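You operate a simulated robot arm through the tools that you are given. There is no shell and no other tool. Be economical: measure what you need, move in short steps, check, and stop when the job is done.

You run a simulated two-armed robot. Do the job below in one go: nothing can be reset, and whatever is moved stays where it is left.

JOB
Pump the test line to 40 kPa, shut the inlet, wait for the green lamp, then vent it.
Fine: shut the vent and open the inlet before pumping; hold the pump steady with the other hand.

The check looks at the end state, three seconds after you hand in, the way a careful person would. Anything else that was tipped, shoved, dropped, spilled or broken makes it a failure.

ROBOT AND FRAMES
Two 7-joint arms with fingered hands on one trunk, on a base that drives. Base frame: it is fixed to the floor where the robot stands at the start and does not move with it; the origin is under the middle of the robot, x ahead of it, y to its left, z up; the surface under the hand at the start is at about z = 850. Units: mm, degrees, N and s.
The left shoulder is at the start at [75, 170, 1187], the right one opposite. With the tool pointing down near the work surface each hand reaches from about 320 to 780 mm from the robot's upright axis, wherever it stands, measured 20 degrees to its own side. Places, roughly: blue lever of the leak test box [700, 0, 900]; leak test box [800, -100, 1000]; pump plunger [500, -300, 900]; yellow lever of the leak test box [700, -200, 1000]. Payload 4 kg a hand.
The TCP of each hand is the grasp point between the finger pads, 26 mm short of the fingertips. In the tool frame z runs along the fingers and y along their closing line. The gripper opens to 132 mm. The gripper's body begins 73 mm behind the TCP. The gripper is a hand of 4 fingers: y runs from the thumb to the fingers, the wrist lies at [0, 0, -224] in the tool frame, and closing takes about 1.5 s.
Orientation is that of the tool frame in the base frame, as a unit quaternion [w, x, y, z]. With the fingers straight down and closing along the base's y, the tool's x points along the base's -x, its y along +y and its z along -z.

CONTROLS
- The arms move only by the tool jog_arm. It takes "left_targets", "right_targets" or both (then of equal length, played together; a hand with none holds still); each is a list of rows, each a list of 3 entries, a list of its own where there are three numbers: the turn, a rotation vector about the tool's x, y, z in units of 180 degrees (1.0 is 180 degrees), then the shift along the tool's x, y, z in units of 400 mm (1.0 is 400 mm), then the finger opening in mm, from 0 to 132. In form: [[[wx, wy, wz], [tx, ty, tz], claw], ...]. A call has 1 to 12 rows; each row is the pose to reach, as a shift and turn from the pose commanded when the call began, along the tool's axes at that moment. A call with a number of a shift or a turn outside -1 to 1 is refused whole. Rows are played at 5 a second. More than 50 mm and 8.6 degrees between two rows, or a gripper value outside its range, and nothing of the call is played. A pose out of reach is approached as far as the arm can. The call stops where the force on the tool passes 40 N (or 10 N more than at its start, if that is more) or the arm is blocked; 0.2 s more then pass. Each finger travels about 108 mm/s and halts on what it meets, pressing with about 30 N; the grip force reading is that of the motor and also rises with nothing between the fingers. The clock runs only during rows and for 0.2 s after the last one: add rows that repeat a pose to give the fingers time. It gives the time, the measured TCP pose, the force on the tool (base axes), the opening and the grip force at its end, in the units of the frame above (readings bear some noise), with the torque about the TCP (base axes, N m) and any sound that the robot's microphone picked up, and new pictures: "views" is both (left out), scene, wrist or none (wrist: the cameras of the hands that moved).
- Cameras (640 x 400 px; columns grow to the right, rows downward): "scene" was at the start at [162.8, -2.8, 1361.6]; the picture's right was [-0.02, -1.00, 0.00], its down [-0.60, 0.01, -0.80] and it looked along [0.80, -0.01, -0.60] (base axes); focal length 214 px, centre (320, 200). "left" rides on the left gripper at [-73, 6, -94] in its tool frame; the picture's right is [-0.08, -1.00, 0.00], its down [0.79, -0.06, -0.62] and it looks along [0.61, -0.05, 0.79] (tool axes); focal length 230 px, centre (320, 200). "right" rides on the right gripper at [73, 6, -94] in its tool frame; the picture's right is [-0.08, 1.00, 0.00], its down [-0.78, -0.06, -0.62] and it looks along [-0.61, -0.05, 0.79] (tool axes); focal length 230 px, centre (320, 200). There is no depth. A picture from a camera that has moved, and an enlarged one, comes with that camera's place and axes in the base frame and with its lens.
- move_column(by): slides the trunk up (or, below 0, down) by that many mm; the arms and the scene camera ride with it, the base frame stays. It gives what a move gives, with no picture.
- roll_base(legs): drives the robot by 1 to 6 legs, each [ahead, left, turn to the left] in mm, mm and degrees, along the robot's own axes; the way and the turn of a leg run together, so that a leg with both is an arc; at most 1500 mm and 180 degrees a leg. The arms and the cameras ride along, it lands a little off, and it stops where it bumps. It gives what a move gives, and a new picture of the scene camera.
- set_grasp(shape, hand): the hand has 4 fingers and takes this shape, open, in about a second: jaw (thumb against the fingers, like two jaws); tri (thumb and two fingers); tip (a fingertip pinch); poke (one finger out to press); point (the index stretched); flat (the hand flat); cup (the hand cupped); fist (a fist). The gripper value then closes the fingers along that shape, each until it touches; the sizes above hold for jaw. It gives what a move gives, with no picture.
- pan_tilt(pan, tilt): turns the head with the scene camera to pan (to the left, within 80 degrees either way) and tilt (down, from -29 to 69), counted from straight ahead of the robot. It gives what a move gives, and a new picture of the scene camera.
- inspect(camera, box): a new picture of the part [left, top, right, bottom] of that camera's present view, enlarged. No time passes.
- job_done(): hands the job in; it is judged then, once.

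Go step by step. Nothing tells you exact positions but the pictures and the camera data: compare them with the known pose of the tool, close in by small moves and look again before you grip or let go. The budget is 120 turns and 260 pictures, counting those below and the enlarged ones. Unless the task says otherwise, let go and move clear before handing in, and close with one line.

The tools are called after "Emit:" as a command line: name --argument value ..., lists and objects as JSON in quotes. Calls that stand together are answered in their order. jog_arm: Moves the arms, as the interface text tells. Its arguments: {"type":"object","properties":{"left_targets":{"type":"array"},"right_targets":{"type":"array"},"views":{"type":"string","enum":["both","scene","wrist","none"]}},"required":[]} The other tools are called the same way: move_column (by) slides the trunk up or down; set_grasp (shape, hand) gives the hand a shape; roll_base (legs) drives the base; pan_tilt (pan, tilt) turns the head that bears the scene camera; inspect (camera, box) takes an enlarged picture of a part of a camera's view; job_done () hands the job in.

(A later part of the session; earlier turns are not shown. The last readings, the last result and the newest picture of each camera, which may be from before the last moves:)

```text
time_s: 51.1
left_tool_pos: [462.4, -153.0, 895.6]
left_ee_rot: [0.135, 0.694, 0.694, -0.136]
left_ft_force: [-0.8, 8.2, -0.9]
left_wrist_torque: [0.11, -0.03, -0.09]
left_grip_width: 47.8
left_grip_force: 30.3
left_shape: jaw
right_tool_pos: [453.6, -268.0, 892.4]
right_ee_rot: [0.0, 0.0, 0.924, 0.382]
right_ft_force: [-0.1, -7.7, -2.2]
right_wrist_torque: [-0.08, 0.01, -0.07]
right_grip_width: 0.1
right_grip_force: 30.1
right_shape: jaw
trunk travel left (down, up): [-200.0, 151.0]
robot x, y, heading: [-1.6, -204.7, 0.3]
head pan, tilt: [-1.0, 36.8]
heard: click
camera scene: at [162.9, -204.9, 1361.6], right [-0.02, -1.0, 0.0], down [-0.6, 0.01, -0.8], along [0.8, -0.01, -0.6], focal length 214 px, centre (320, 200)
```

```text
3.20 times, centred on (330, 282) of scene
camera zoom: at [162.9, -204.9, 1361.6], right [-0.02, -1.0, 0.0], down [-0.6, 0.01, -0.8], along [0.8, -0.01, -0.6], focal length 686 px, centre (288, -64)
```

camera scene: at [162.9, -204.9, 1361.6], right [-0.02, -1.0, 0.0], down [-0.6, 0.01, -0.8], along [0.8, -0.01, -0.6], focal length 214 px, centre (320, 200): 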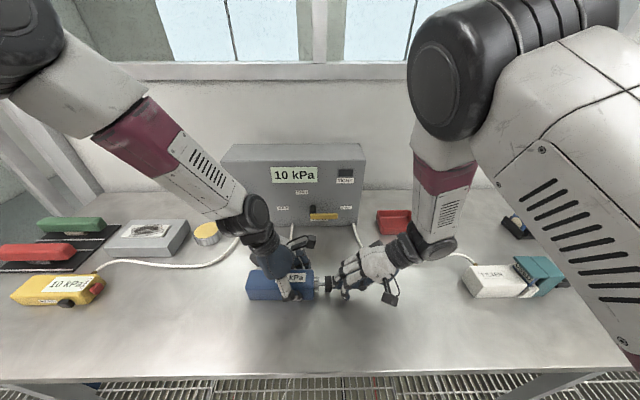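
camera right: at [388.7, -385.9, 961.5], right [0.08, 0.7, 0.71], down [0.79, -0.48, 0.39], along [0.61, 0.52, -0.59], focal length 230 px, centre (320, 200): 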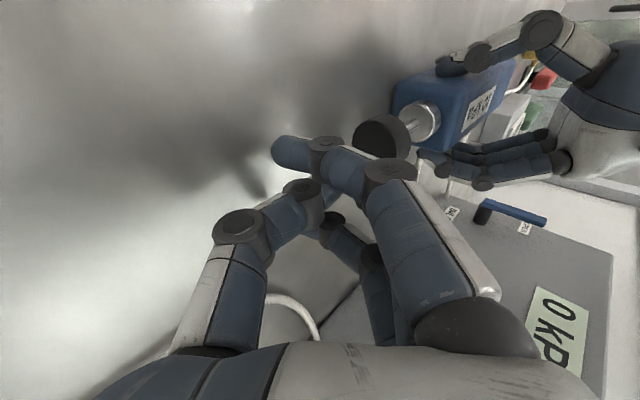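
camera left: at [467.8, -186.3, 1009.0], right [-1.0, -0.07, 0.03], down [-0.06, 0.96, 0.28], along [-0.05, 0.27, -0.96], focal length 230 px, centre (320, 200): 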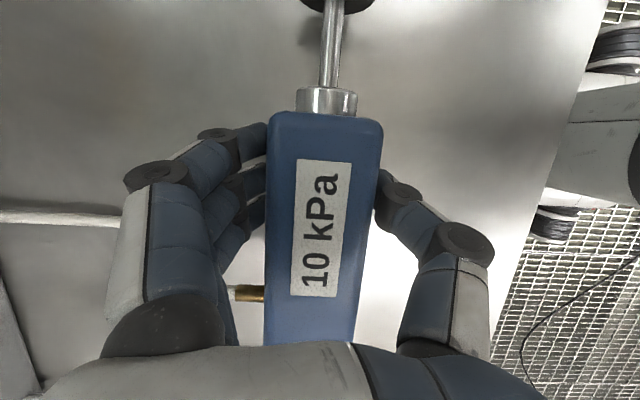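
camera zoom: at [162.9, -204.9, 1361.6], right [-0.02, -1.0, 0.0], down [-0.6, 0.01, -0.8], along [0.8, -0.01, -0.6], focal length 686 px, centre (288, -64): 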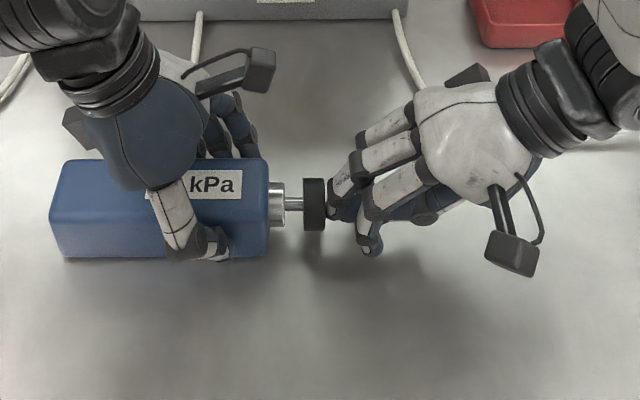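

A click, and the display reads 10 kPa, so one stroke adds 10. I'll withdraw to see whether the plunger springs back.

Emit:
jog_arm --right_targets '[[[0, 0, 0], [0, -0.02, -0.02], 0], [[0, 0, 0], [0, -0.04, -0.04], 0], [[0, 0, 0], [0, -0.06, -0.06], 0], [[0, 0, 0], [0, -0.075, -0.075], 0]]' --views "none"

Emit:
inspect --camera "scene" --box '[210, 150, 450, 300]'

```text
time_s: 52.1
left_tool_pos: [460.9, -153.4, 896.3]
left_ee_rot: [0.135, 0.695, 0.693, -0.136]
left_ft_force: [-0.6, -0.4, -0.3]
left_wrist_torque: [0.0, 0.04, -0.04]
left_grip_width: 47.5
left_grip_force: 30.1
left_shape: jaw
right_tool_pos: [454.6, -310.1, 892.9]
right_ee_rot: [-0.001, 0.0, 0.924, 0.383]
right_ft_force: [-0.4, 0.6, 0.6]
right_wrist_torque: [-0.01, 0.02, -0.01]
right_grip_width: 0.2
right_grip_force: 30.4
right_shape: jaw
trunk travel left (down, up): [-200.0, 151.0]
robot x, y, heading: [-1.2, -200.5, 0.1]
head pan, tilt: [-1.0, 36.8]
```

```text
2.67 times, centred on (330, 225) of scene
camera zoom: at [163.1, -205.1, 1361.6], right [-0.02, -1.0, 0.0], down [-0.6, 0.01, -0.8], along [0.8, -0.01, -0.6], focal length 572 px, centre (293, 133)
```

zoom: 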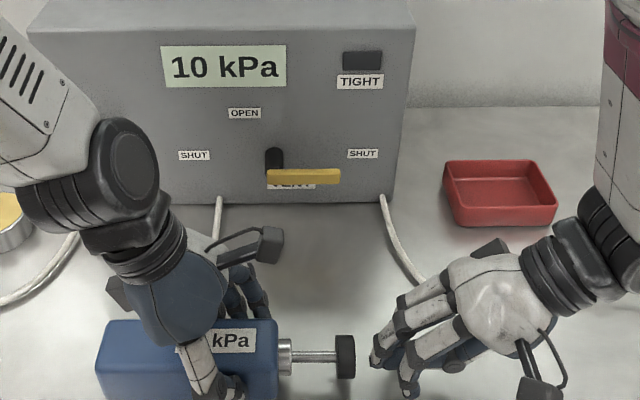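

It springs back on its own. Second stroke.

Emit:
jog_arm --right_targets '[[[0, 0, 0], [0, 0.025, 0.025], 0], [[0, 0, 0], [0, 0.045, 0.045], 0], [[0, 0, 0], [0, 0.06, 0.06], 0], [[0, 0, 0], [0, 0.075, 0.075], 0], [[0, 0, 0], [0, 0.075, 0.075], 0], [[0, 0, 0], [0, 0.05, 0.05], 0], [[0, 0, 0], [0, 0.025, 0.025], 0], [[0, 0, 0], [0, 0, 0], 0]]' --views "none"

Emit:
inspect --camera "scene" --box '[210, 150, 450, 300]'

```text
time_s: 53.9
left_tool_pos: [461.3, -154.1, 895.9]
left_ee_rot: [0.135, 0.695, 0.693, -0.136]
left_ft_force: [-0.6, -0.6, 0.4]
left_wrist_torque: [0.06, -0.02, -0.04]
left_grip_width: 47.8
left_grip_force: 30.3
left_shape: jaw
right_tool_pos: [453.0, -309.3, 892.6]
right_ee_rot: [0.0, -0.001, 0.923, 0.384]
right_ft_force: [-0.5, -0.1, -0.1]
right_wrist_torque: [0.01, 0.0, -0.01]
right_grip_width: 0.0
right_grip_force: 30.5
right_shape: jaw
trunk travel left (down, up): [-200.0, 151.0]
robot x, y, heading: [-1.6, -203.4, -0.1]
head pan, tilt: [-1.0, 36.8]
heard: click
```

```text
2.67 times, centred on (330, 225) of scene
camera zoom: at [163.0, -205.2, 1361.6], right [-0.02, -1.0, 0.0], down [-0.6, 0.01, -0.8], along [0.8, -0.01, -0.6], focal length 572 px, centre (293, 133)
```

zoom: 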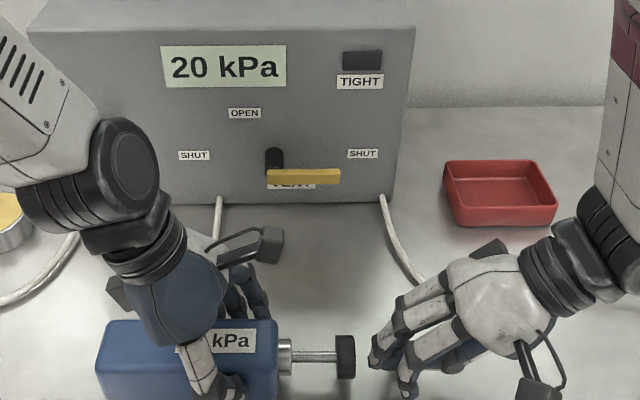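

20 kPa now. Third stroke, same motion.

Emit:
jog_arm --right_targets '[[[0, 0, 0], [0, 0.025, 0.025], 0], [[0, 0, 0], [0, 0.045, 0.045], 0], [[0, 0, 0], [0, 0.06, 0.06], 0], [[0, 0, 0], [0, 0.075, 0.075], 0], [[0, 0, 0], [0, 0.075, 0.075], 0], [[0, 0, 0], [0, 0.05, 0.05], 0], [[0, 0, 0], [0, 0.025, 0.025], 0], [[0, 0, 0], [0, 0, 0], 0]]' --views "none"

Emit:
inspect --camera "scene" --box '[210, 150, 450, 300]'

```text
time_s: 55.7
left_tool_pos: [460.7, -154.1, 895.3]
left_ee_rot: [0.135, 0.694, 0.694, -0.136]
left_ft_force: [0.1, -1.0, 0.5]
left_wrist_torque: [0.04, 0.02, -0.02]
left_grip_width: 47.8
left_grip_force: 29.2
left_shape: jaw
right_tool_pos: [452.7, -310.2, 891.8]
right_ee_rot: [0.0, 0.0, 0.924, 0.383]
right_ft_force: [-0.1, -0.8, -0.2]
right_wrist_torque: [0.01, 0.02, 0.01]
right_grip_width: 0.0
right_grip_force: 30.3
right_shape: jaw
trunk travel left (down, up): [-200.0, 151.0]
robot x, y, heading: [-1.7, -199.3, 0.2]
head pan, tilt: [-1.0, 36.8]
heard: click
```

```text
2.67 times, centred on (330, 225) of scene
camera zoom: at [163.1, -205.2, 1361.5], right [-0.02, -1.0, 0.0], down [-0.6, 0.01, -0.8], along [0.8, -0.01, -0.6], focal length 572 px, centre (293, 133)
```

zoom: 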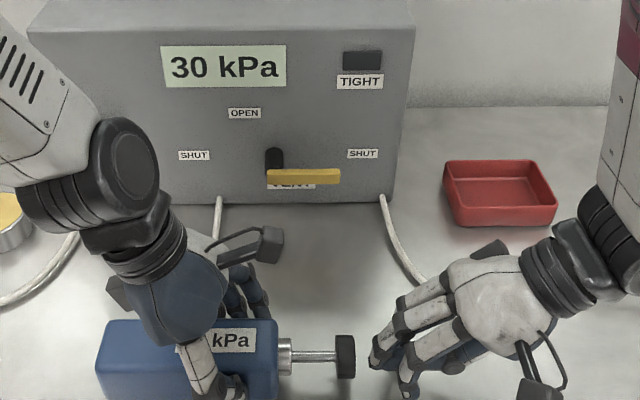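

30 kPa now. Fourth and last stroke.

Emit:
jog_arm --right_targets '[[[0, 0, 0], [0, 0.025, 0.025], 0], [[0, 0, 0], [0, 0.045, 0.045], 0], [[0, 0, 0], [0, 0.06, 0.06], 0], [[0, 0, 0], [0, 0.075, 0.075], 0], [[0, 0, 0], [0, 0.075, 0.075], 0], [[0, 0, 0], [0, 0.05, 0.05], 0], [[0, 0, 0], [0, 0.025, 0.025], 0], [[0, 0, 0], [0, 0, 0], 0]]' --views "none"

Emit:
inspect --camera "scene" --box '[210, 150, 450, 300]'

```text
time_s: 57.5
left_tool_pos: [461.7, -153.6, 896.3]
left_ee_rot: [0.135, 0.695, 0.693, -0.136]
left_ft_force: [-0.2, 0.1, 0.5]
left_wrist_torque: [0.01, -0.06, 0.01]
left_grip_width: 47.9
left_grip_force: 29.8
left_shape: jaw
right_tool_pos: [452.0, -311.3, 893.0]
right_ee_rot: [-0.001, 0.0, 0.924, 0.383]
right_ft_force: [1.1, -0.4, 0.0]
right_wrist_torque: [0.0, 0.03, 0.02]
right_grip_width: 0.0
right_grip_force: 30.1
right_shape: jaw
trunk travel left (down, up): [-200.0, 151.0]
robot x, y, heading: [0.3, -203.4, -0.0]
head pan, tilt: [-1.0, 36.8]
heard: click
```

```text
2.67 times, centred on (330, 225) of scene
camera zoom: at [163.0, -205.2, 1361.6], right [-0.02, -1.0, 0.0], down [-0.6, 0.01, -0.8], along [0.8, -0.01, -0.6], focal length 572 px, centre (293, 133)
```

zoom: 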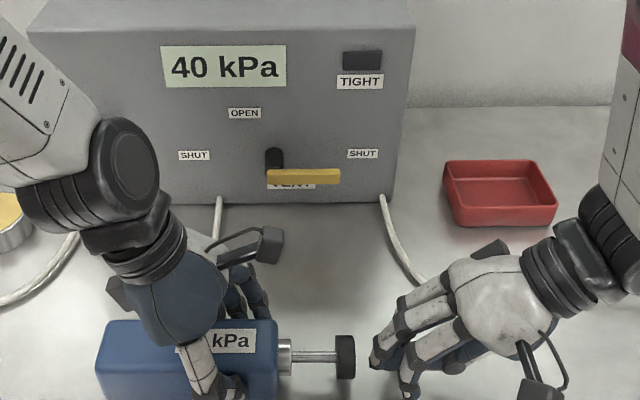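

40 kPa is reached. I'll release the pump, lift both hands clear, and move the left hand away to the left.

Emit:
jog_arm --left_targets '[[[0, 0, 0], [0, 0, 0], 60], [[0, 0, 0], [0, 0, 0], 80], [[0, 0, 0], [0, 0, 0], 104], [[0, 0, 0], [-0.02, 0, -0.05], 104], [[0, 0, 0], [-0.04, 0, -0.1], 104], [[0, 0, 0], [-0.06, 0, -0.15], 104], [[0, 0, 0], [-0.0825, 0, -0.204], 104], [[0, 0, 0], [-0.02, 0, -0.25], 104], [[0, 0, 0], [0.05, 0, -0.29], 104], [[0, 0, 0], [0.15, 0, -0.3], 104]]' --right_targets '[[[0, 0, 0], [0, -0.03, -0.03], 0], [[0, 0, 0], [0, -0.02, -0.06], 0], [[0, 0, 0], [0, 0.02, -0.1], 0], [[0, 0, 0], [0, 0.05, -0.15], 0], [[0, 0, 0], [0, 0.08, -0.2], 0], [[0, 0, 0], [0, 0.11, -0.24], 0], [[0, 0, 0], [0, 0.13, -0.27], 0], [[0, 0, 0], [0, 0.15, -0.29], 0], [[0, 0, 0], [0, 0.15, -0.3], 0], [[0, 0, 0], [0, 0.15, -0.3], 0]]' --views "scene"

```text
time_s: 59.7
left_tool_pos: [459.6, -52.0, 983.4]
left_ee_rot: [0.136, 0.694, 0.693, -0.136]
left_ft_force: [-0.4, 0.8, -0.6]
left_wrist_torque: [-0.04, 0.03, 0.01]
left_grip_width: 103.4
left_grip_force: 0.0
left_shape: jaw
right_tool_pos: [453.8, -351.4, 1021.3]
right_ee_rot: [-0.001, 0.0, 0.924, 0.383]
right_ft_force: [-0.4, 0.1, -0.2]
right_wrist_torque: [-0.01, -0.01, 0.02]
right_grip_width: 0.0
right_grip_force: 30.2
right_shape: jaw
trunk travel left (down, up): [-200.0, 151.0]
robot x, y, heading: [-2.1, -200.8, -0.2]
head pan, tilt: [-1.0, 36.8]
camera scene: at [163.2, -203.7, 1361.5], right [-0.02, -1.0, 0.0], down [-0.6, 0.01, -0.8], along [0.8, -0.01, -0.6], focal length 214 px, centre (320, 200)
```

scene: 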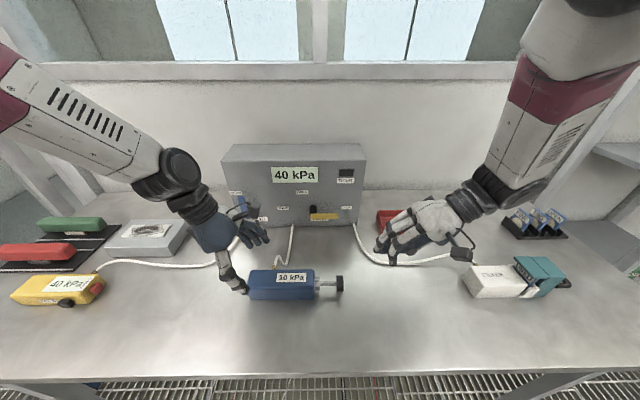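

The pump is undisturbed and holding 40 kPa. I drive the base back left 200 mm for the inlet lever.

Emit:
roll_base --legs '[[0, 200, 0]]'

```text
time_s: 62.1
left_tool_pos: [459.8, 150.8, 983.6]
left_ee_rot: [0.134, 0.695, 0.693, -0.137]
left_ft_force: [-0.4, -0.8, 0.1]
left_wrist_torque: [0.0, 0.01, 0.01]
left_grip_width: 103.5
left_grip_force: 0.0
left_shape: jaw
right_tool_pos: [453.2, -148.5, 1020.1]
right_ee_rot: [0.0, 0.0, 0.924, 0.383]
right_ft_force: [-0.1, -0.1, 0.8]
right_wrist_torque: [-0.02, 0.01, 0.0]
right_grip_width: 0.1
right_grip_force: 30.0
right_shape: jaw
trunk travel left (down, up): [-200.0, 151.0]
robot x, y, heading: [-1.4, 2.2, 0.0]
head pan, tilt: [-1.0, 36.8]
camera scene: at [162.7, -0.1, 1361.6], right [-0.02, -1.0, 0.0], down [-0.6, 0.01, -0.8], along [0.8, -0.01, -0.6], focal length 214 px, centre (320, 200)
```

scene: 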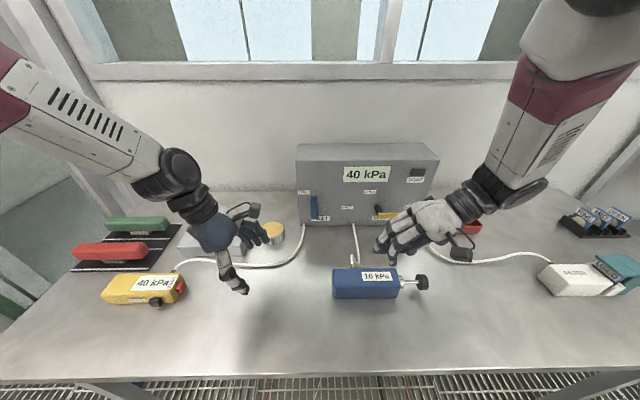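

40 kPa is holding. Earlier the right arm was at its limit near the blue lever, so I'll shift the base another 120 mm left, then turn the right hand forward.

Emit:
roll_base --legs '[[0, 120, 0]]'

Emit:
jog_arm --right_targets '[[[-0.01625, -0.0393, 0.01625], [0, 0, -0.01], 20], [[-0.0325, -0.0787, 0.0325], [0, 0, -0.02], 40], [[-0.04875, -0.118, 0.04875], [0, 0, -0.03], 60], [[-0.065, -0.1573, 0.065], [0, 0, -0.04], 90], [[-0.08125, -0.1967, 0.08125], [-0.02, 0, -0.04], 90], [[-0.0975, -0.236, 0.0975], [-0.04, 0, -0.04], 90], [[-0.11375, -0.2753, 0.11375], [-0.06, 0, -0.04], 90], [[-0.13, -0.3147, 0.13], [-0.08, 0, -0.04], 90], [[-0.14625, -0.354, 0.14625], [-0.1, 0, -0.04], 90], [[-0.1625, -0.3933, 0.1625], [-0.12, 0, -0.04], 90], [[-0.17875, -0.4327, 0.17875], [-0.14, 0, -0.04], 90], [[-0.195, -0.472, 0.195], [-0.16, 0, -0.04], 90]]'

```text
time_s: 63.8
left_tool_pos: [459.9, 267.8, 983.7]
left_ee_rot: [0.135, 0.695, 0.693, -0.136]
left_ft_force: [-0.2, -0.5, -0.1]
left_wrist_torque: [-0.01, -0.03, 0.03]
left_grip_width: 103.8
left_grip_force: 0.1
left_shape: jaw
right_tool_pos: [453.3, -30.4, 1020.1]
right_ee_rot: [0.0, 0.001, 0.924, 0.382]
right_ft_force: [-1.1, 0.4, 0.0]
right_wrist_torque: [0.0, 0.0, -0.02]
right_grip_width: 0.1
right_grip_force: 29.5
right_shape: jaw
trunk travel left (down, up): [-200.0, 151.0]
robot x, y, heading: [3.9, 120.1, -0.2]
head pan, tilt: [-1.0, 36.8]
camera scene: at [162.8, 118.0, 1361.6], right [-0.02, -1.0, 0.0], down [-0.6, 0.01, -0.8], along [0.8, -0.02, -0.6], focal length 214 px, centre (320, 200)
```

scene: 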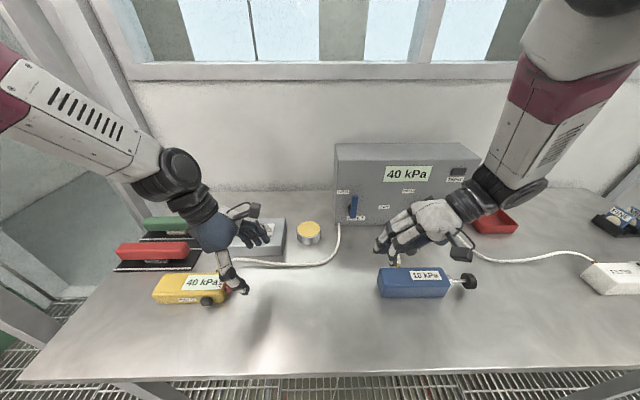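

```text
time_s: 66.4
left_tool_pos: [460.9, 268.7, 982.5]
left_ee_rot: [0.135, 0.696, 0.692, -0.136]
left_ft_force: [0.0, -0.5, -0.4]
left_wrist_torque: [0.06, 0.0, 0.0]
left_grip_width: 103.6
left_grip_force: 0.1
left_shape: jaw
right_tool_pos: [518.1, -43.0, 1032.0]
right_ee_rot: [0.502, 0.501, 0.499, 0.498]
right_ft_force: [0.5, 0.0, 0.3]
right_wrist_torque: [0.01, -0.02, 0.0]
right_grip_width: 89.7
right_grip_force: 0.2
right_shape: jaw
right hand out of reach, approached as far as the arm can: row 6, 7, 8, 9, 10, 11
trunk travel left (down, up): [-200.0, 151.0]
robot x, y, heading: [2.4, 122.2, -0.3]
head pan, tilt: [-1.0, 36.8]
camera scene: at [163.3, 117.8, 1361.5], right [-0.02, -1.0, 0.0], down [-0.6, 0.01, -0.8], along [0.8, -0.02, -0.6], focal length 214 px, centre (320, 200)
camera right: at [423.5, 30.9, 1036.5], right [0.0, -0.08, 1.0], down [-0.62, -0.78, -0.06], along [0.78, -0.62, -0.05], focal length 230 px, centre (320, 200)
```

scene: 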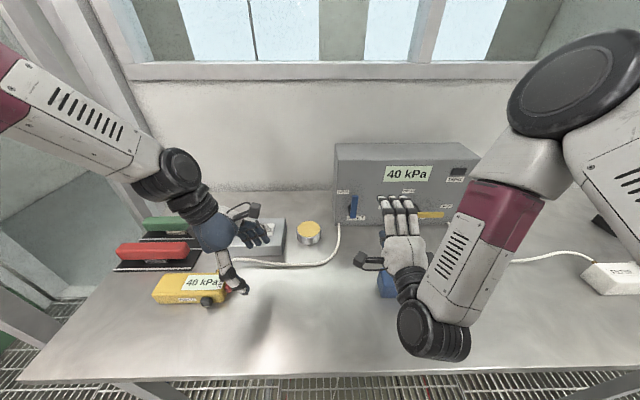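
right: 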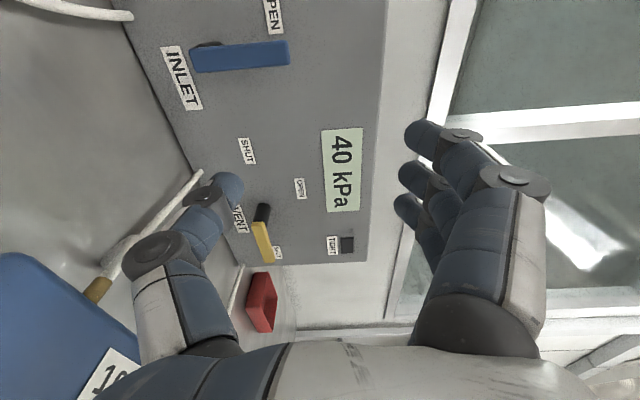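

The right hand is forward and level. I'll move it left of the upright blue lever, then forward so the thumb sits just left of it.

Emit:
jog_arm --right_targets '[[[0, 0, 0], [0.07, 0.003, 0.035], 90], [[0, 0, 0], [0.14, 0.006, 0.07], 90], [[0, 0, 0], [0.2125, 0.0075, 0.105], 90], [[0, 0, 0], [0.2125, 0.0075, 0.17], 90], [[0, 0, 0], [0.2125, 0.0075, 0.24], 90], [[0, 0, 0], [0.2125, 0.0075, 0.31], 90], [[0, 0, 0], [0.2125, 0.0075, 0.31], 90]]'

Emit:
inspect --camera "scene" --box '[320, 130, 490, 240]'

```text
time_s: 68.0
left_tool_pos: [459.3, 268.3, 982.8]
left_ee_rot: [0.135, 0.695, 0.693, -0.136]
left_ft_force: [-1.2, -0.7, 0.0]
left_wrist_torque: [0.02, -0.01, 0.02]
left_grip_width: 103.5
left_grip_force: 0.0
left_shape: jaw
right_tool_pos: [641.8, 42.7, 1036.0]
right_ee_rot: [0.501, 0.5, 0.5, 0.499]
right_ft_force: [0.5, -0.2, 1.3]
right_wrist_torque: [0.02, 0.01, 0.0]
right_grip_width: 89.8
right_grip_force: 0.1
right_shape: jaw
trunk travel left (down, up): [-200.0, 151.0]
robot x, y, heading: [-0.2, 121.9, -0.0]
head pan, tilt: [-1.0, 36.8]
camera scene: at [162.7, 117.5, 1361.6], right [-0.02, -1.0, 0.0], down [-0.6, 0.01, -0.8], along [0.8, -0.02, -0.6], focal length 214 px, centre (320, 200)
camera right: at [547.5, 115.4, 1040.4], right [0.0, -0.08, 1.0], down [-0.62, -0.78, -0.06], along [0.79, -0.62, -0.05], focal length 230 px, centre (320, 200)
```

scene: 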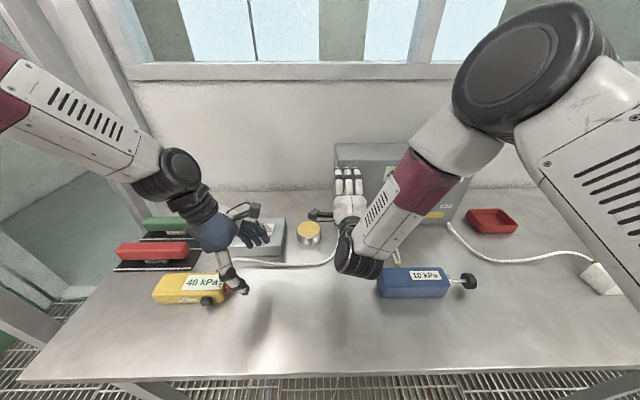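
right: 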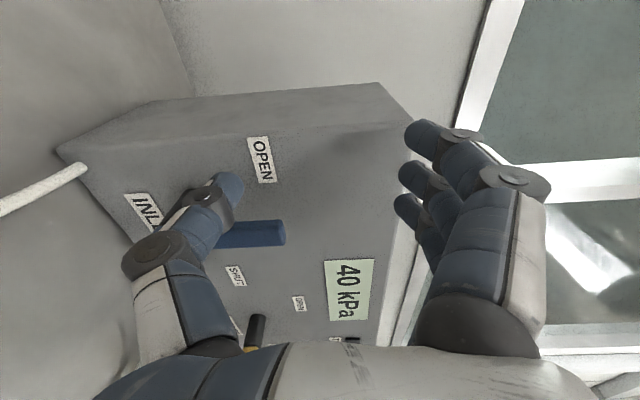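

```text
3.64 times, centred on (405, 185) of scene
camera zoom: at [162.7, 117.5, 1361.6], right [-0.02, -1.0, 0.0], down [-0.6, 0.01, -0.8], along [0.8, -0.02, -0.6], focal length 780 px, centre (11, 254)
```

zoom: 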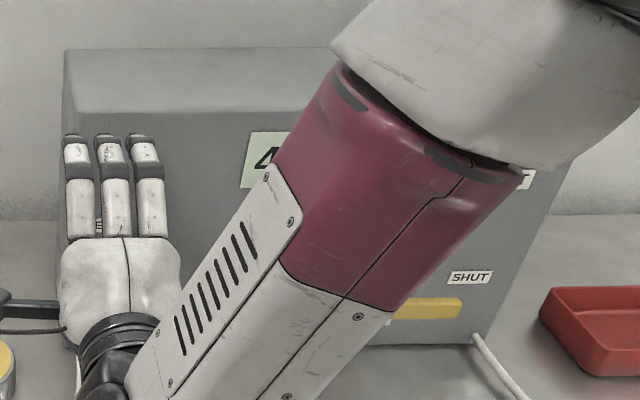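

The thumb sits just left of the blue lever. I'll sweep right and down along the arc to shut the inlet.

Emit:
jog_arm --right_targets '[[[0, 0, 0], [-0.03, 0, 0], 90], [[0, 0, 0], [-0.055, 0, 0], 90], [[0, 0, 0], [-0.08, 0, 0], 90], [[0, 0, 0], [-0.105, 0, 0], 90], [[0, 0, 0], [-0.1275, -0.005, 0], 90], [[0, 0, 0], [-0.15, -0.02, 0], 90], [[0, 0, 0], [-0.17, -0.04, 0], 90], [[0, 0, 0], [-0.185, -0.06, 0], 90], [[0, 0, 0], [-0.1925, -0.08, 0], 90], [[0, 0, 0], [-0.1925, -0.093, 0], 90]]'

Emit:
inspect --camera "scene" --box '[320, 130, 490, 240]'

```text
time_s: 70.2
left_tool_pos: [457.9, 267.7, 984.5]
left_ee_rot: [0.136, 0.696, 0.692, -0.136]
left_ft_force: [0.0, -0.3, 0.5]
left_wrist_torque: [0.01, 0.01, -0.02]
left_grip_width: 103.6
left_grip_force: 0.0
left_shape: jaw
right_tool_pos: [640.4, -33.7, 999.7]
right_ee_rot: [0.502, 0.499, 0.499, 0.5]
right_ft_force: [-6.0, 4.4, 13.7]
right_wrist_torque: [0.26, 0.23, 0.03]
right_grip_width: 87.9
right_grip_force: 0.0
right_shape: jaw
trunk travel left (down, up): [-200.0, 151.0]
robot x, y, heading: [-0.9, 120.1, -0.3]
head pan, tilt: [-1.0, 36.8]
camera scene: at [160.6, 118.3, 1362.1], right [-0.02, -1.0, 0.0], down [-0.6, 0.01, -0.8], along [0.8, -0.02, -0.6], focal length 214 px, centre (320, 200)
camera right: at [546.7, 40.0, 1005.0], right [-0.01, -0.08, 1.0], down [-0.62, -0.78, -0.06], along [0.79, -0.62, -0.04], focal length 230 px, centre (320, 200)
```

scene: 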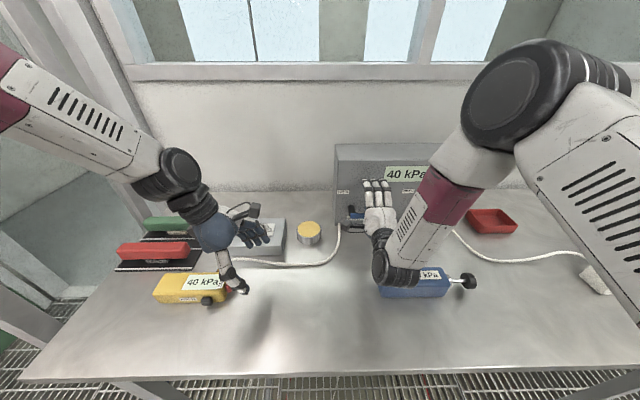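
right: 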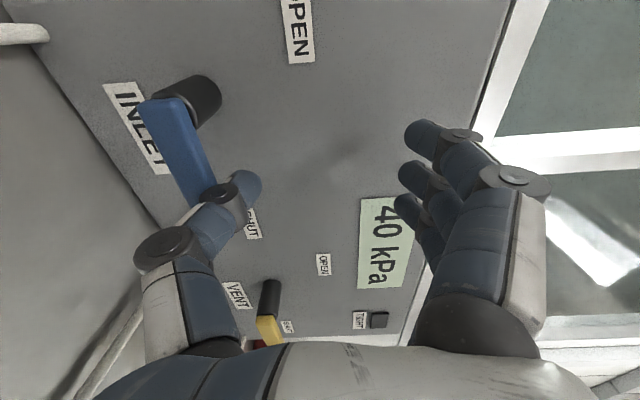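

```text
3.64 times, centred on (405, 185) of scene
camera zoom: at [160.6, 118.3, 1362.1], right [-0.02, -1.0, 0.0], down [-0.6, 0.01, -0.8], along [0.8, -0.02, -0.6], focal length 780 px, centre (11, 254)
```

zoom: 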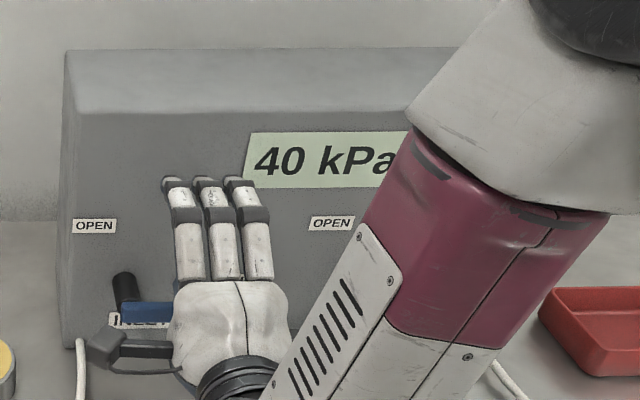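

The inlet is shut against its stop, with 40 kPa holding. I retreat, stage below and in front of the yellow lever, and look for the lamp.

Emit:
jog_arm --right_targets '[[[0, 0, 0], [0, 0.03, 0], 90], [[0, 0, 0], [0, 0.04, -0.1], 90], [[0, 0, 0], [0, 0.04, -0.2], 80], [[0.03, 0, 0], [-0.1, 0.02, -0.2], 70], [[0.06, 0, 0], [-0.2, 0, -0.2], 70], [[0.083, 0, 0], [-0.3, -0.03, -0.2], 70], [[0.083, 0, 0], [-0.4, -0.06, -0.2], 70], [[0.083, 0, 0], [-0.4925, -0.0875, -0.2], 70], [[0.083, 0, 0], [-0.4925, -0.0875, -0.2], 70]]'

Emit:
inspect --camera "scene" --box '[320, 130, 490, 240]'

```text
time_s: 72.2
left_tool_pos: [459.0, 268.1, 982.6]
left_ee_rot: [0.134, 0.696, 0.692, -0.137]
left_ft_force: [0.7, 0.4, -0.6]
left_wrist_torque: [0.01, -0.02, 0.03]
left_grip_width: 103.5
left_grip_force: 0.0
left_shape: jaw
right_tool_pos: [560.0, -230.2, 962.7]
right_ee_rot: [0.432, 0.561, 0.561, 0.429]
right_ft_force: [0.0, 0.4, -0.2]
right_wrist_torque: [-0.02, -0.01, 0.01]
right_grip_width: 70.6
right_grip_force: 0.1
right_shape: jaw
trunk travel left (down, up): [-200.0, 151.0]
robot x, y, heading: [1.9, 120.7, -0.1]
head pan, tilt: [-1.0, 36.8]
camera scene: at [162.8, 118.0, 1361.6], right [-0.02, -1.0, 0.0], down [-0.6, 0.01, -0.8], along [0.8, -0.02, -0.6], focal length 214 px, centre (320, 200)
camera right: at [471.3, -156.8, 990.9], right [0.26, -0.08, 0.96], down [-0.61, -0.78, 0.1], along [0.75, -0.62, -0.25], focal length 230 px, centre (320, 200)
```

scene: 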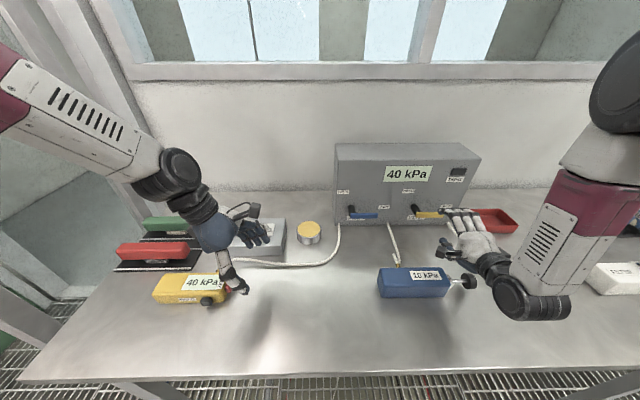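
right: 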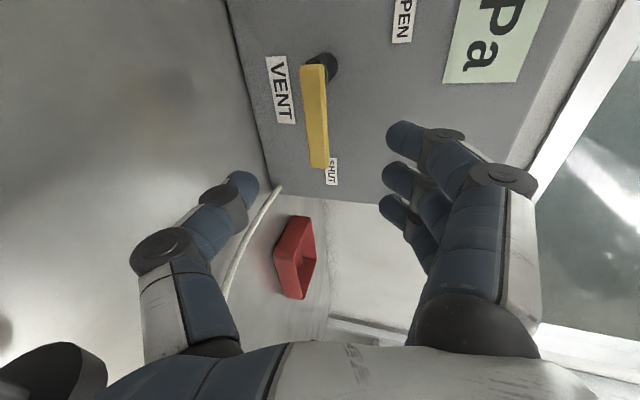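

```text
3.64 times, centred on (405, 185) of scene
camera zoom: at [162.8, 118.0, 1361.6], right [-0.02, -1.0, 0.0], down [-0.6, 0.01, -0.8], along [0.8, -0.02, -0.6], focal length 780 px, centre (11, 254)
```

zoom: 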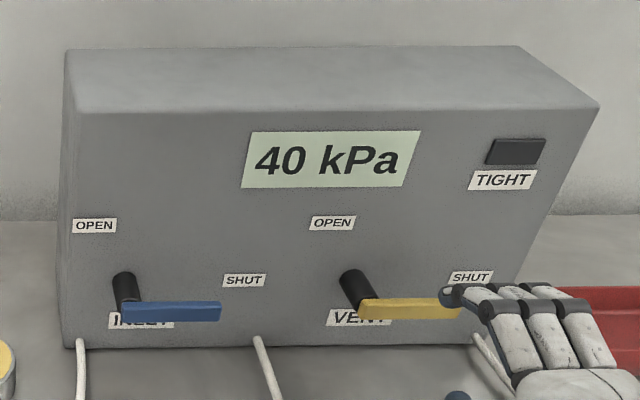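

Both levers are shut and the line is at 40 kPa. The lamp is still dark, so I wait with the hands still.

Emit:
jog_arm --right_targets '[[[0, 0, 0], [0, 0, 0], 70], [[0, 0, 0], [0, 0, 0], 70], [[0, 0, 0], [0, 0, 0], 70], [[0, 0, 0], [0, 0, 0], 70], [[0, 0, 0], [0, 0, 0], 70], [[0, 0, 0], [0, 0, 0], 70], [[0, 0, 0], [0, 0, 0], 70], [[0, 0, 0], [0, 0, 0], 70], [[0, 0, 0], [0, 0, 0], 70], [[0, 0, 0], [0, 0, 0], 70], [[0, 0, 0], [0, 0, 0], 70], [[0, 0, 0], [0, 0, 0], 70]]' --views "none"

Emit:
inspect --camera "scene" --box '[320, 130, 490, 240]'

```text
time_s: 74.8
left_tool_pos: [460.7, 267.1, 984.3]
left_ee_rot: [0.135, 0.695, 0.693, -0.136]
left_ft_force: [-0.7, -0.1, -1.1]
left_wrist_torque: [-0.01, 0.0, -0.02]
left_grip_width: 104.0
left_grip_force: 0.1
left_shape: jaw
right_tool_pos: [561.5, -230.3, 961.9]
right_ee_rot: [0.432, 0.561, 0.56, 0.43]
right_ft_force: [-0.4, -0.1, -0.6]
right_wrist_torque: [-0.01, -0.01, 0.0]
right_grip_width: 70.8
right_grip_force: 0.1
right_shape: jaw
trunk travel left (down, up): [-200.0, 151.0]
robot x, y, heading: [-2.2, 120.5, -0.1]
head pan, tilt: [-1.0, 36.8]
```

```text
3.64 times, centred on (405, 185) of scene
camera zoom: at [162.8, 117.5, 1361.6], right [-0.02, -1.0, 0.0], down [-0.6, 0.01, -0.8], along [0.8, -0.02, -0.6], focal length 780 px, centre (11, 254)
```

zoom: 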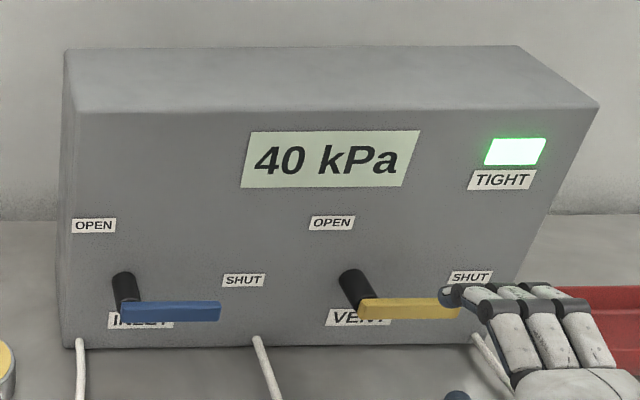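

The TIGHT lamp is green. I move forward with the thumb under the yellow lever.

Emit:
jog_arm --right_targets '[[[0, 0, 0], [0, 0.01, 0.07], 70], [[0, 0, 0], [0, 0.02, 0.13], 70], [[0, 0, 0], [0, 0.035, 0.18], 70], [[0, 0, 0], [0, 0.045, 0.216], 70]]'

```text
time_s: 75.8
left_tool_pos: [460.3, 267.3, 982.6]
left_ee_rot: [0.135, 0.696, 0.692, -0.136]
left_ft_force: [0.1, -0.9, 0.7]
left_wrist_torque: [0.02, 0.0, -0.02]
left_grip_width: 103.7
left_grip_force: 0.1
left_shape: jaw
right_tool_pos: [650.5, -229.9, 957.6]
right_ee_rot: [0.431, 0.562, 0.56, 0.429]
right_ft_force: [0.2, 0.3, 0.2]
right_wrist_torque: [0.01, -0.01, -0.03]
right_grip_width: 70.3
right_grip_force: 0.1
right_shape: jaw
trunk travel left (down, up): [-200.0, 151.0]
robot x, y, heading: [-1.1, 119.0, -0.2]
head pan, tilt: [-1.0, 36.8]
camera scene: at [163.0, 117.5, 1361.6], right [-0.02, -1.0, 0.0], down [-0.6, 0.01, -0.8], along [0.8, -0.02, -0.6], focal length 214 px, centre (320, 200)
camera right: at [560.1, -157.2, 986.9], right [0.26, -0.08, 0.96], down [-0.61, -0.78, 0.1], along [0.75, -0.62, -0.25], focal length 230 px, centre (320, 200)
```

scene: 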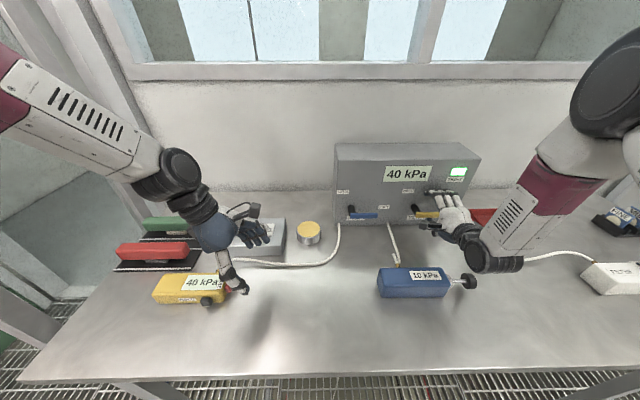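
right: 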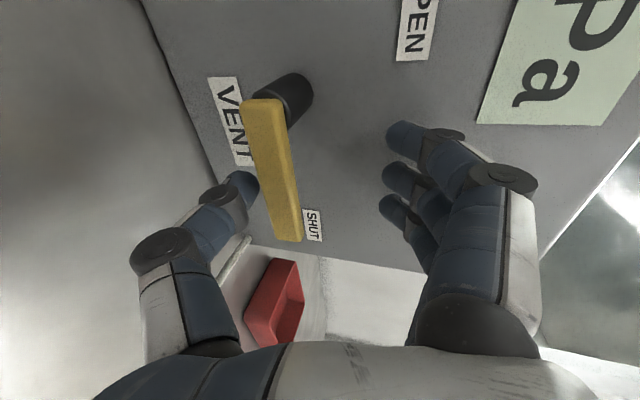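

The thumb is under the vent lever, so I lift along the arc to open it.

Emit:
jog_arm --right_targets '[[[0, 0, 0], [0, 0.029, -0.0078], 70], [[0, 0, 0], [0, 0.053, -0.0143], 70], [[0, 0, 0], [0, 0.08, -0.021], 70], [[0, 0, 0], [0, 0.106, -0.0285], 70], [[0, 0, 0], [0.02, 0.128, -0.034], 70], [[0, 0, 0], [0.04, 0.148, -0.039], 70], [[0, 0, 0], [0.06, 0.162, -0.043], 70], [[0, 0, 0], [0.075, 0.167, -0.045], 70], [[0, 0, 0], [0.085, 0.167, -0.045], 70]]'

Emit:
inspect --camera "scene" --box '[320, 130, 490, 240]'

```text
time_s: 77.8
left_tool_pos: [460.5, 264.4, 983.9]
left_ee_rot: [0.134, 0.696, 0.692, -0.135]
left_ft_force: [-0.3, -1.1, 0.7]
left_wrist_torque: [-0.01, -0.02, 0.01]
left_grip_width: 103.6
left_grip_force: 0.0
left_shape: jaw
right_tool_pos: [650.7, -205.0, 1024.5]
right_ee_rot: [0.434, 0.562, 0.559, 0.428]
right_ft_force: [3.6, -28.0, -1.0]
right_wrist_torque: [-1.41, -0.17, -0.02]
right_grip_width: 71.0
right_grip_force: 0.1
right_shape: jaw
trunk travel left (down, up): [-200.0, 151.0]
robot x, y, heading: [1.8, 118.3, -0.2]
head pan, tilt: [-1.0, 36.8]
camera scene: at [163.5, 113.0, 1361.5], right [-0.02, -1.0, 0.0], down [-0.6, 0.02, -0.8], along [0.8, -0.02, -0.6], focal length 214 px, centre (320, 200)
camera right: at [560.8, -130.3, 1054.1], right [0.26, -0.08, 0.96], down [-0.62, -0.78, 0.1], along [0.74, -0.62, -0.25], focal length 230 px, centre (320, 200)
```

scene: 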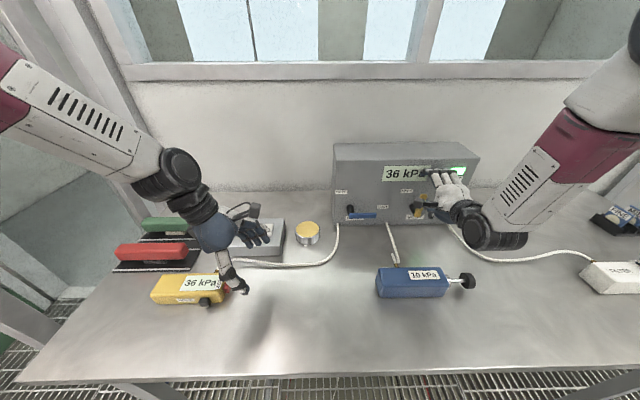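
right: 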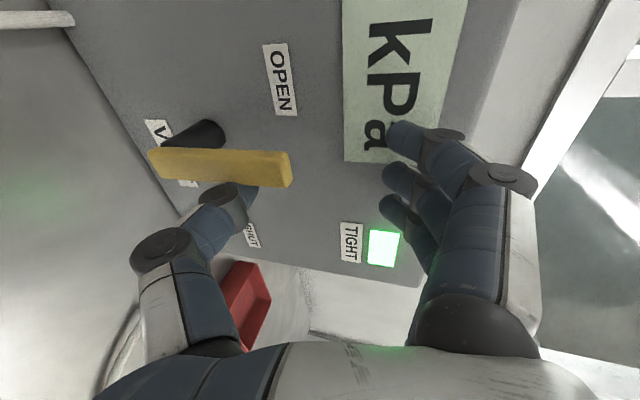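

```text
3.64 times, centred on (405, 185) of scene
camera zoom: at [163.5, 113.0, 1361.5], right [-0.02, -1.0, 0.0], down [-0.6, 0.02, -0.8], along [0.8, -0.02, -0.6], focal length 780 px, centre (11, 254)
```

zoom: 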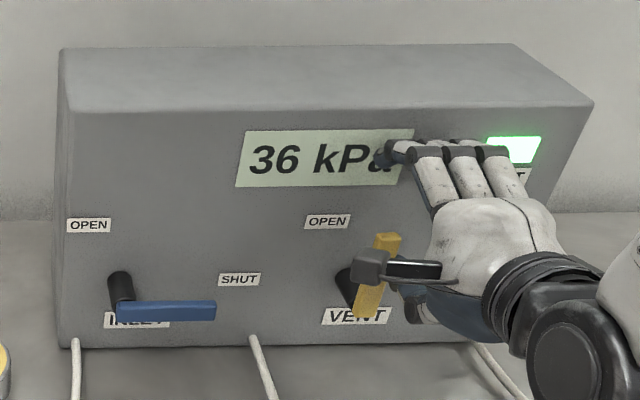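

The vent is open: pressure is falling (36 kPa) and the lever is pressed against its stop. I relieve the push and retreat.

Emit:
jog_arm --right_targets '[[[0, 0, 0], [-0.02, 0, 0], 70], [[0, 0, 0], [-0.045, 0, 0], 70], [[0, 0, 0], [-0.05, 0, -0.08], 70], [[0, 0, 0], [-0.05, 0, -0.17], 70], [[0, 0, 0], [-0.1, 0.05, -0.24], 70], [[0, 0, 0], [-0.2, 0.1, -0.3], 70], [[0, 0, 0], [-0.3, 0.12, -0.32], 70], [[0, 0, 0], [-0.35, 0.12, -0.32], 70]]' --views "scene"

Emit:
inspect --camera "scene" --box '[320, 130, 490, 240]'

```text
refused: row 6 steps farther than a row can; nothing moved
```

```text
3.64 times, centred on (405, 185) of scene
camera zoom: at [163.5, 113.0, 1361.5], right [-0.02, -1.0, 0.0], down [-0.6, 0.02, -0.8], along [0.8, -0.02, -0.6], focal length 780 px, centre (11, 254)
```

zoom: 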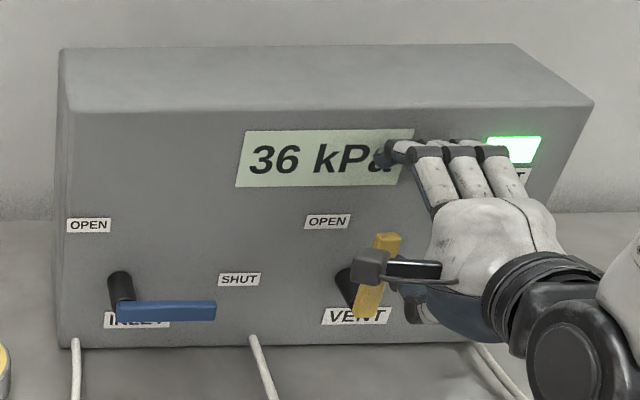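

One step was too long, so I re-send with shorter ones.

Emit:
jog_arm --right_targets '[[[0, 0, 0], [-0.02, 0, 0], 70], [[0, 0, 0], [-0.045, 0, 0], 70], [[0, 0, 0], [-0.05, 0, -0.08], 70], [[0, 0, 0], [-0.05, 0, -0.17], 70], [[0, 0, 0], [-0.09, 0.04, -0.23], 70], [[0, 0, 0], [-0.16, 0.07, -0.28], 70], [[0, 0, 0], [-0.24, 0.1, -0.3], 70], [[0, 0, 0], [-0.32, 0.12, -0.3], 70], [[0, 0, 0], [-0.35, 0.12, -0.3], 70], [[0, 0, 0], [-0.35, 0.12, -0.3], 70]]' --views "scene"

Emit:
inspect --camera "scene" --box '[320, 130, 490, 240]'

```text
time_s: 80.0
left_tool_pos: [459.6, 268.8, 983.7]
left_ee_rot: [0.135, 0.696, 0.692, -0.137]
left_ft_force: [-0.8, 0.9, 0.6]
left_wrist_torque: [0.01, -0.01, 0.06]
left_grip_width: 103.9
left_grip_force: 0.0
left_shape: jaw
right_tool_pos: [545.4, -336.5, 1104.3]
right_ee_rot: [0.432, 0.561, 0.56, 0.43]
right_ft_force: [-0.3, -0.9, 0.1]
right_wrist_torque: [0.02, 0.01, 0.02]
right_grip_width: 70.5
right_grip_force: 0.0
right_shape: jaw
trunk travel left (down, up): [-200.0, 151.0]
robot x, y, heading: [1.2, 121.6, -0.1]
head pan, tilt: [-1.0, 36.8]
camera scene: at [162.9, 117.5, 1361.6], right [-0.02, -1.0, 0.0], down [-0.6, 0.01, -0.8], along [0.8, -0.02, -0.6], focal length 214 px, centre (320, 200)
```

scene: 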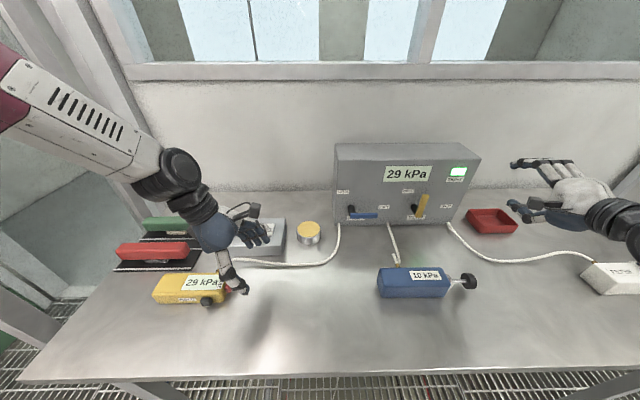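

```text
3.64 times, centred on (405, 185) of scene
camera zoom: at [162.9, 117.5, 1361.6], right [-0.02, -1.0, 0.0], down [-0.6, 0.01, -0.8], along [0.8, -0.02, -0.6], focal length 780 px, centre (11, 254)
```

zoom: 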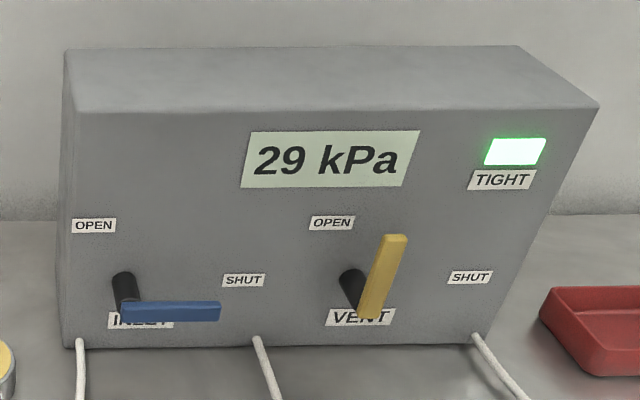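

The vent lever is vertical, the inlet is shut, and pressure is bleeding down at about 3 kPa/s. I wait for it to reach zero.

Emit:
jog_arm --right_targets '[[[0, 0, 0], [0, 0, 0], 70], [[0, 0, 0], [0, 0, 0], 70], [[0, 0, 0], [0, 0, 0], 70], [[0, 0, 0], [0, 0, 0], 70], [[0, 0, 0], [0, 0, 0], 70], [[0, 0, 0], [0, 0, 0], 70], [[0, 0, 0], [0, 0, 0], 70], [[0, 0, 0], [0, 0, 0], 70], [[0, 0, 0], [0, 0, 0], 70], [[0, 0, 0], [0, 0, 0], 70], [[0, 0, 0], [0, 0, 0], 70], [[0, 0, 0], [0, 0, 0], 70]]' --views "none"

Emit:
jog_arm --right_targets '[[[0, 0, 0], [0, 0, 0], 70], [[0, 0, 0], [0, 0, 0], 70], [[0, 0, 0], [0, 0, 0], 70], [[0, 0, 0], [0, 0, 0], 70], [[0, 0, 0], [0, 0, 0], 70], [[0, 0, 0], [0, 0, 0], 70], [[0, 0, 0], [0, 0, 0], 70], [[0, 0, 0], [0, 0, 0], 70], [[0, 0, 0], [0, 0, 0], 70], [[0, 0, 0], [0, 0, 0], 70], [[0, 0, 0], [0, 0, 0], 70], [[0, 0, 0], [0, 0, 0], 70]]' --views "none"

Emit:
jog_arm --right_targets '[[[0, 0, 0], [0, 0, 0], 70], [[0, 0, 0], [0, 0, 0], 70], [[0, 0, 0], [0, 0, 0], 70], [[0, 0, 0], [0, 0, 0], 70], [[0, 0, 0], [0, 0, 0], 70], [[0, 0, 0], [0, 0, 0], 70], [[0, 0, 0], [0, 0, 0], 70], [[0, 0, 0], [0, 0, 0], 70], [[0, 0, 0], [0, 0, 0], 70], [[0, 0, 0], [0, 0, 0], 70], [[0, 0, 0], [0, 0, 0], 70], [[0, 0, 0], [0, 0, 0], 70]]' --views "scene"

```text
time_s: 82.6
left_tool_pos: [460.2, 267.4, 983.6]
left_ee_rot: [0.134, 0.696, 0.692, -0.137]
left_ft_force: [0.8, 0.8, 0.3]
left_wrist_torque: [0.0, 0.01, -0.01]
left_grip_width: 103.5
left_grip_force: 0.0
left_shape: jaw
right_tool_pos: [546.0, -336.3, 1105.7]
right_ee_rot: [0.432, 0.561, 0.56, 0.43]
right_ft_force: [0.1, 0.6, 0.5]
right_wrist_torque: [0.01, -0.01, 0.0]
right_grip_width: 70.7
right_grip_force: 0.2
right_shape: jaw
trunk travel left (down, up): [-200.0, 151.0]
robot x, y, heading: [2.2, 119.1, -0.2]
head pan, tilt: [-1.0, 36.8]
```

```text
time_s: 85.2
left_tool_pos: [459.6, 268.2, 983.5]
left_ee_rot: [0.135, 0.695, 0.693, -0.136]
left_ft_force: [0.1, -0.7, 0.1]
left_wrist_torque: [0.06, 0.03, 0.0]
left_grip_width: 103.7
left_grip_force: 0.1
left_shape: jaw
right_tool_pos: [544.8, -335.9, 1104.7]
right_ee_rot: [0.432, 0.561, 0.56, 0.431]
right_ft_force: [0.2, -0.4, 0.3]
right_wrist_torque: [0.0, -0.02, 0.0]
right_grip_width: 70.5
right_grip_force: 0.1
right_shape: jaw
trunk travel left (down, up): [-200.0, 151.0]
robot x, y, heading: [2.0, 121.4, -0.1]
head pan, tilt: [-1.0, 36.8]
```

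```text
time_s: 87.8
left_tool_pos: [459.8, 267.6, 983.8]
left_ee_rot: [0.134, 0.695, 0.693, -0.136]
left_ft_force: [-0.9, 0.3, 0.6]
left_wrist_torque: [0.01, 0.03, 0.01]
left_grip_width: 103.7
left_grip_force: 0.0
left_shape: jaw
right_tool_pos: [545.7, -336.1, 1104.6]
right_ee_rot: [0.432, 0.561, 0.56, 0.43]
right_ft_force: [-0.4, -0.1, 0.6]
right_wrist_torque: [-0.02, 0.03, 0.01]
right_grip_width: 71.0
right_grip_force: 0.1
right_shape: jaw
trunk travel left (down, up): [-200.0, 151.0]
robot x, y, heading: [3.3, 118.9, -0.0]
head pan, tilt: [-1.0, 36.8]
camera scene: at [162.8, 117.5, 1361.6], right [-0.02, -1.0, 0.0], down [-0.6, 0.01, -0.8], along [0.8, -0.02, -0.6], focal length 214 px, centre (320, 200)
```

scene: 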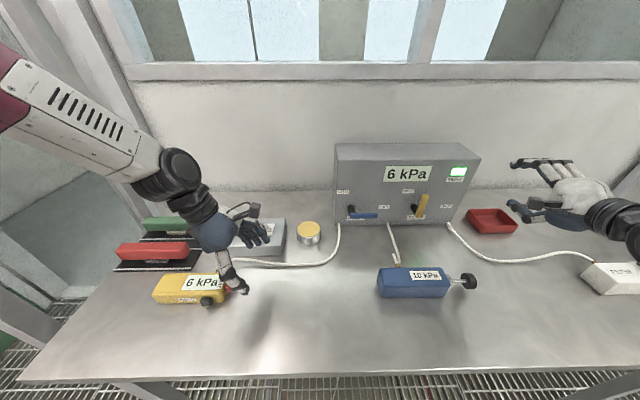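

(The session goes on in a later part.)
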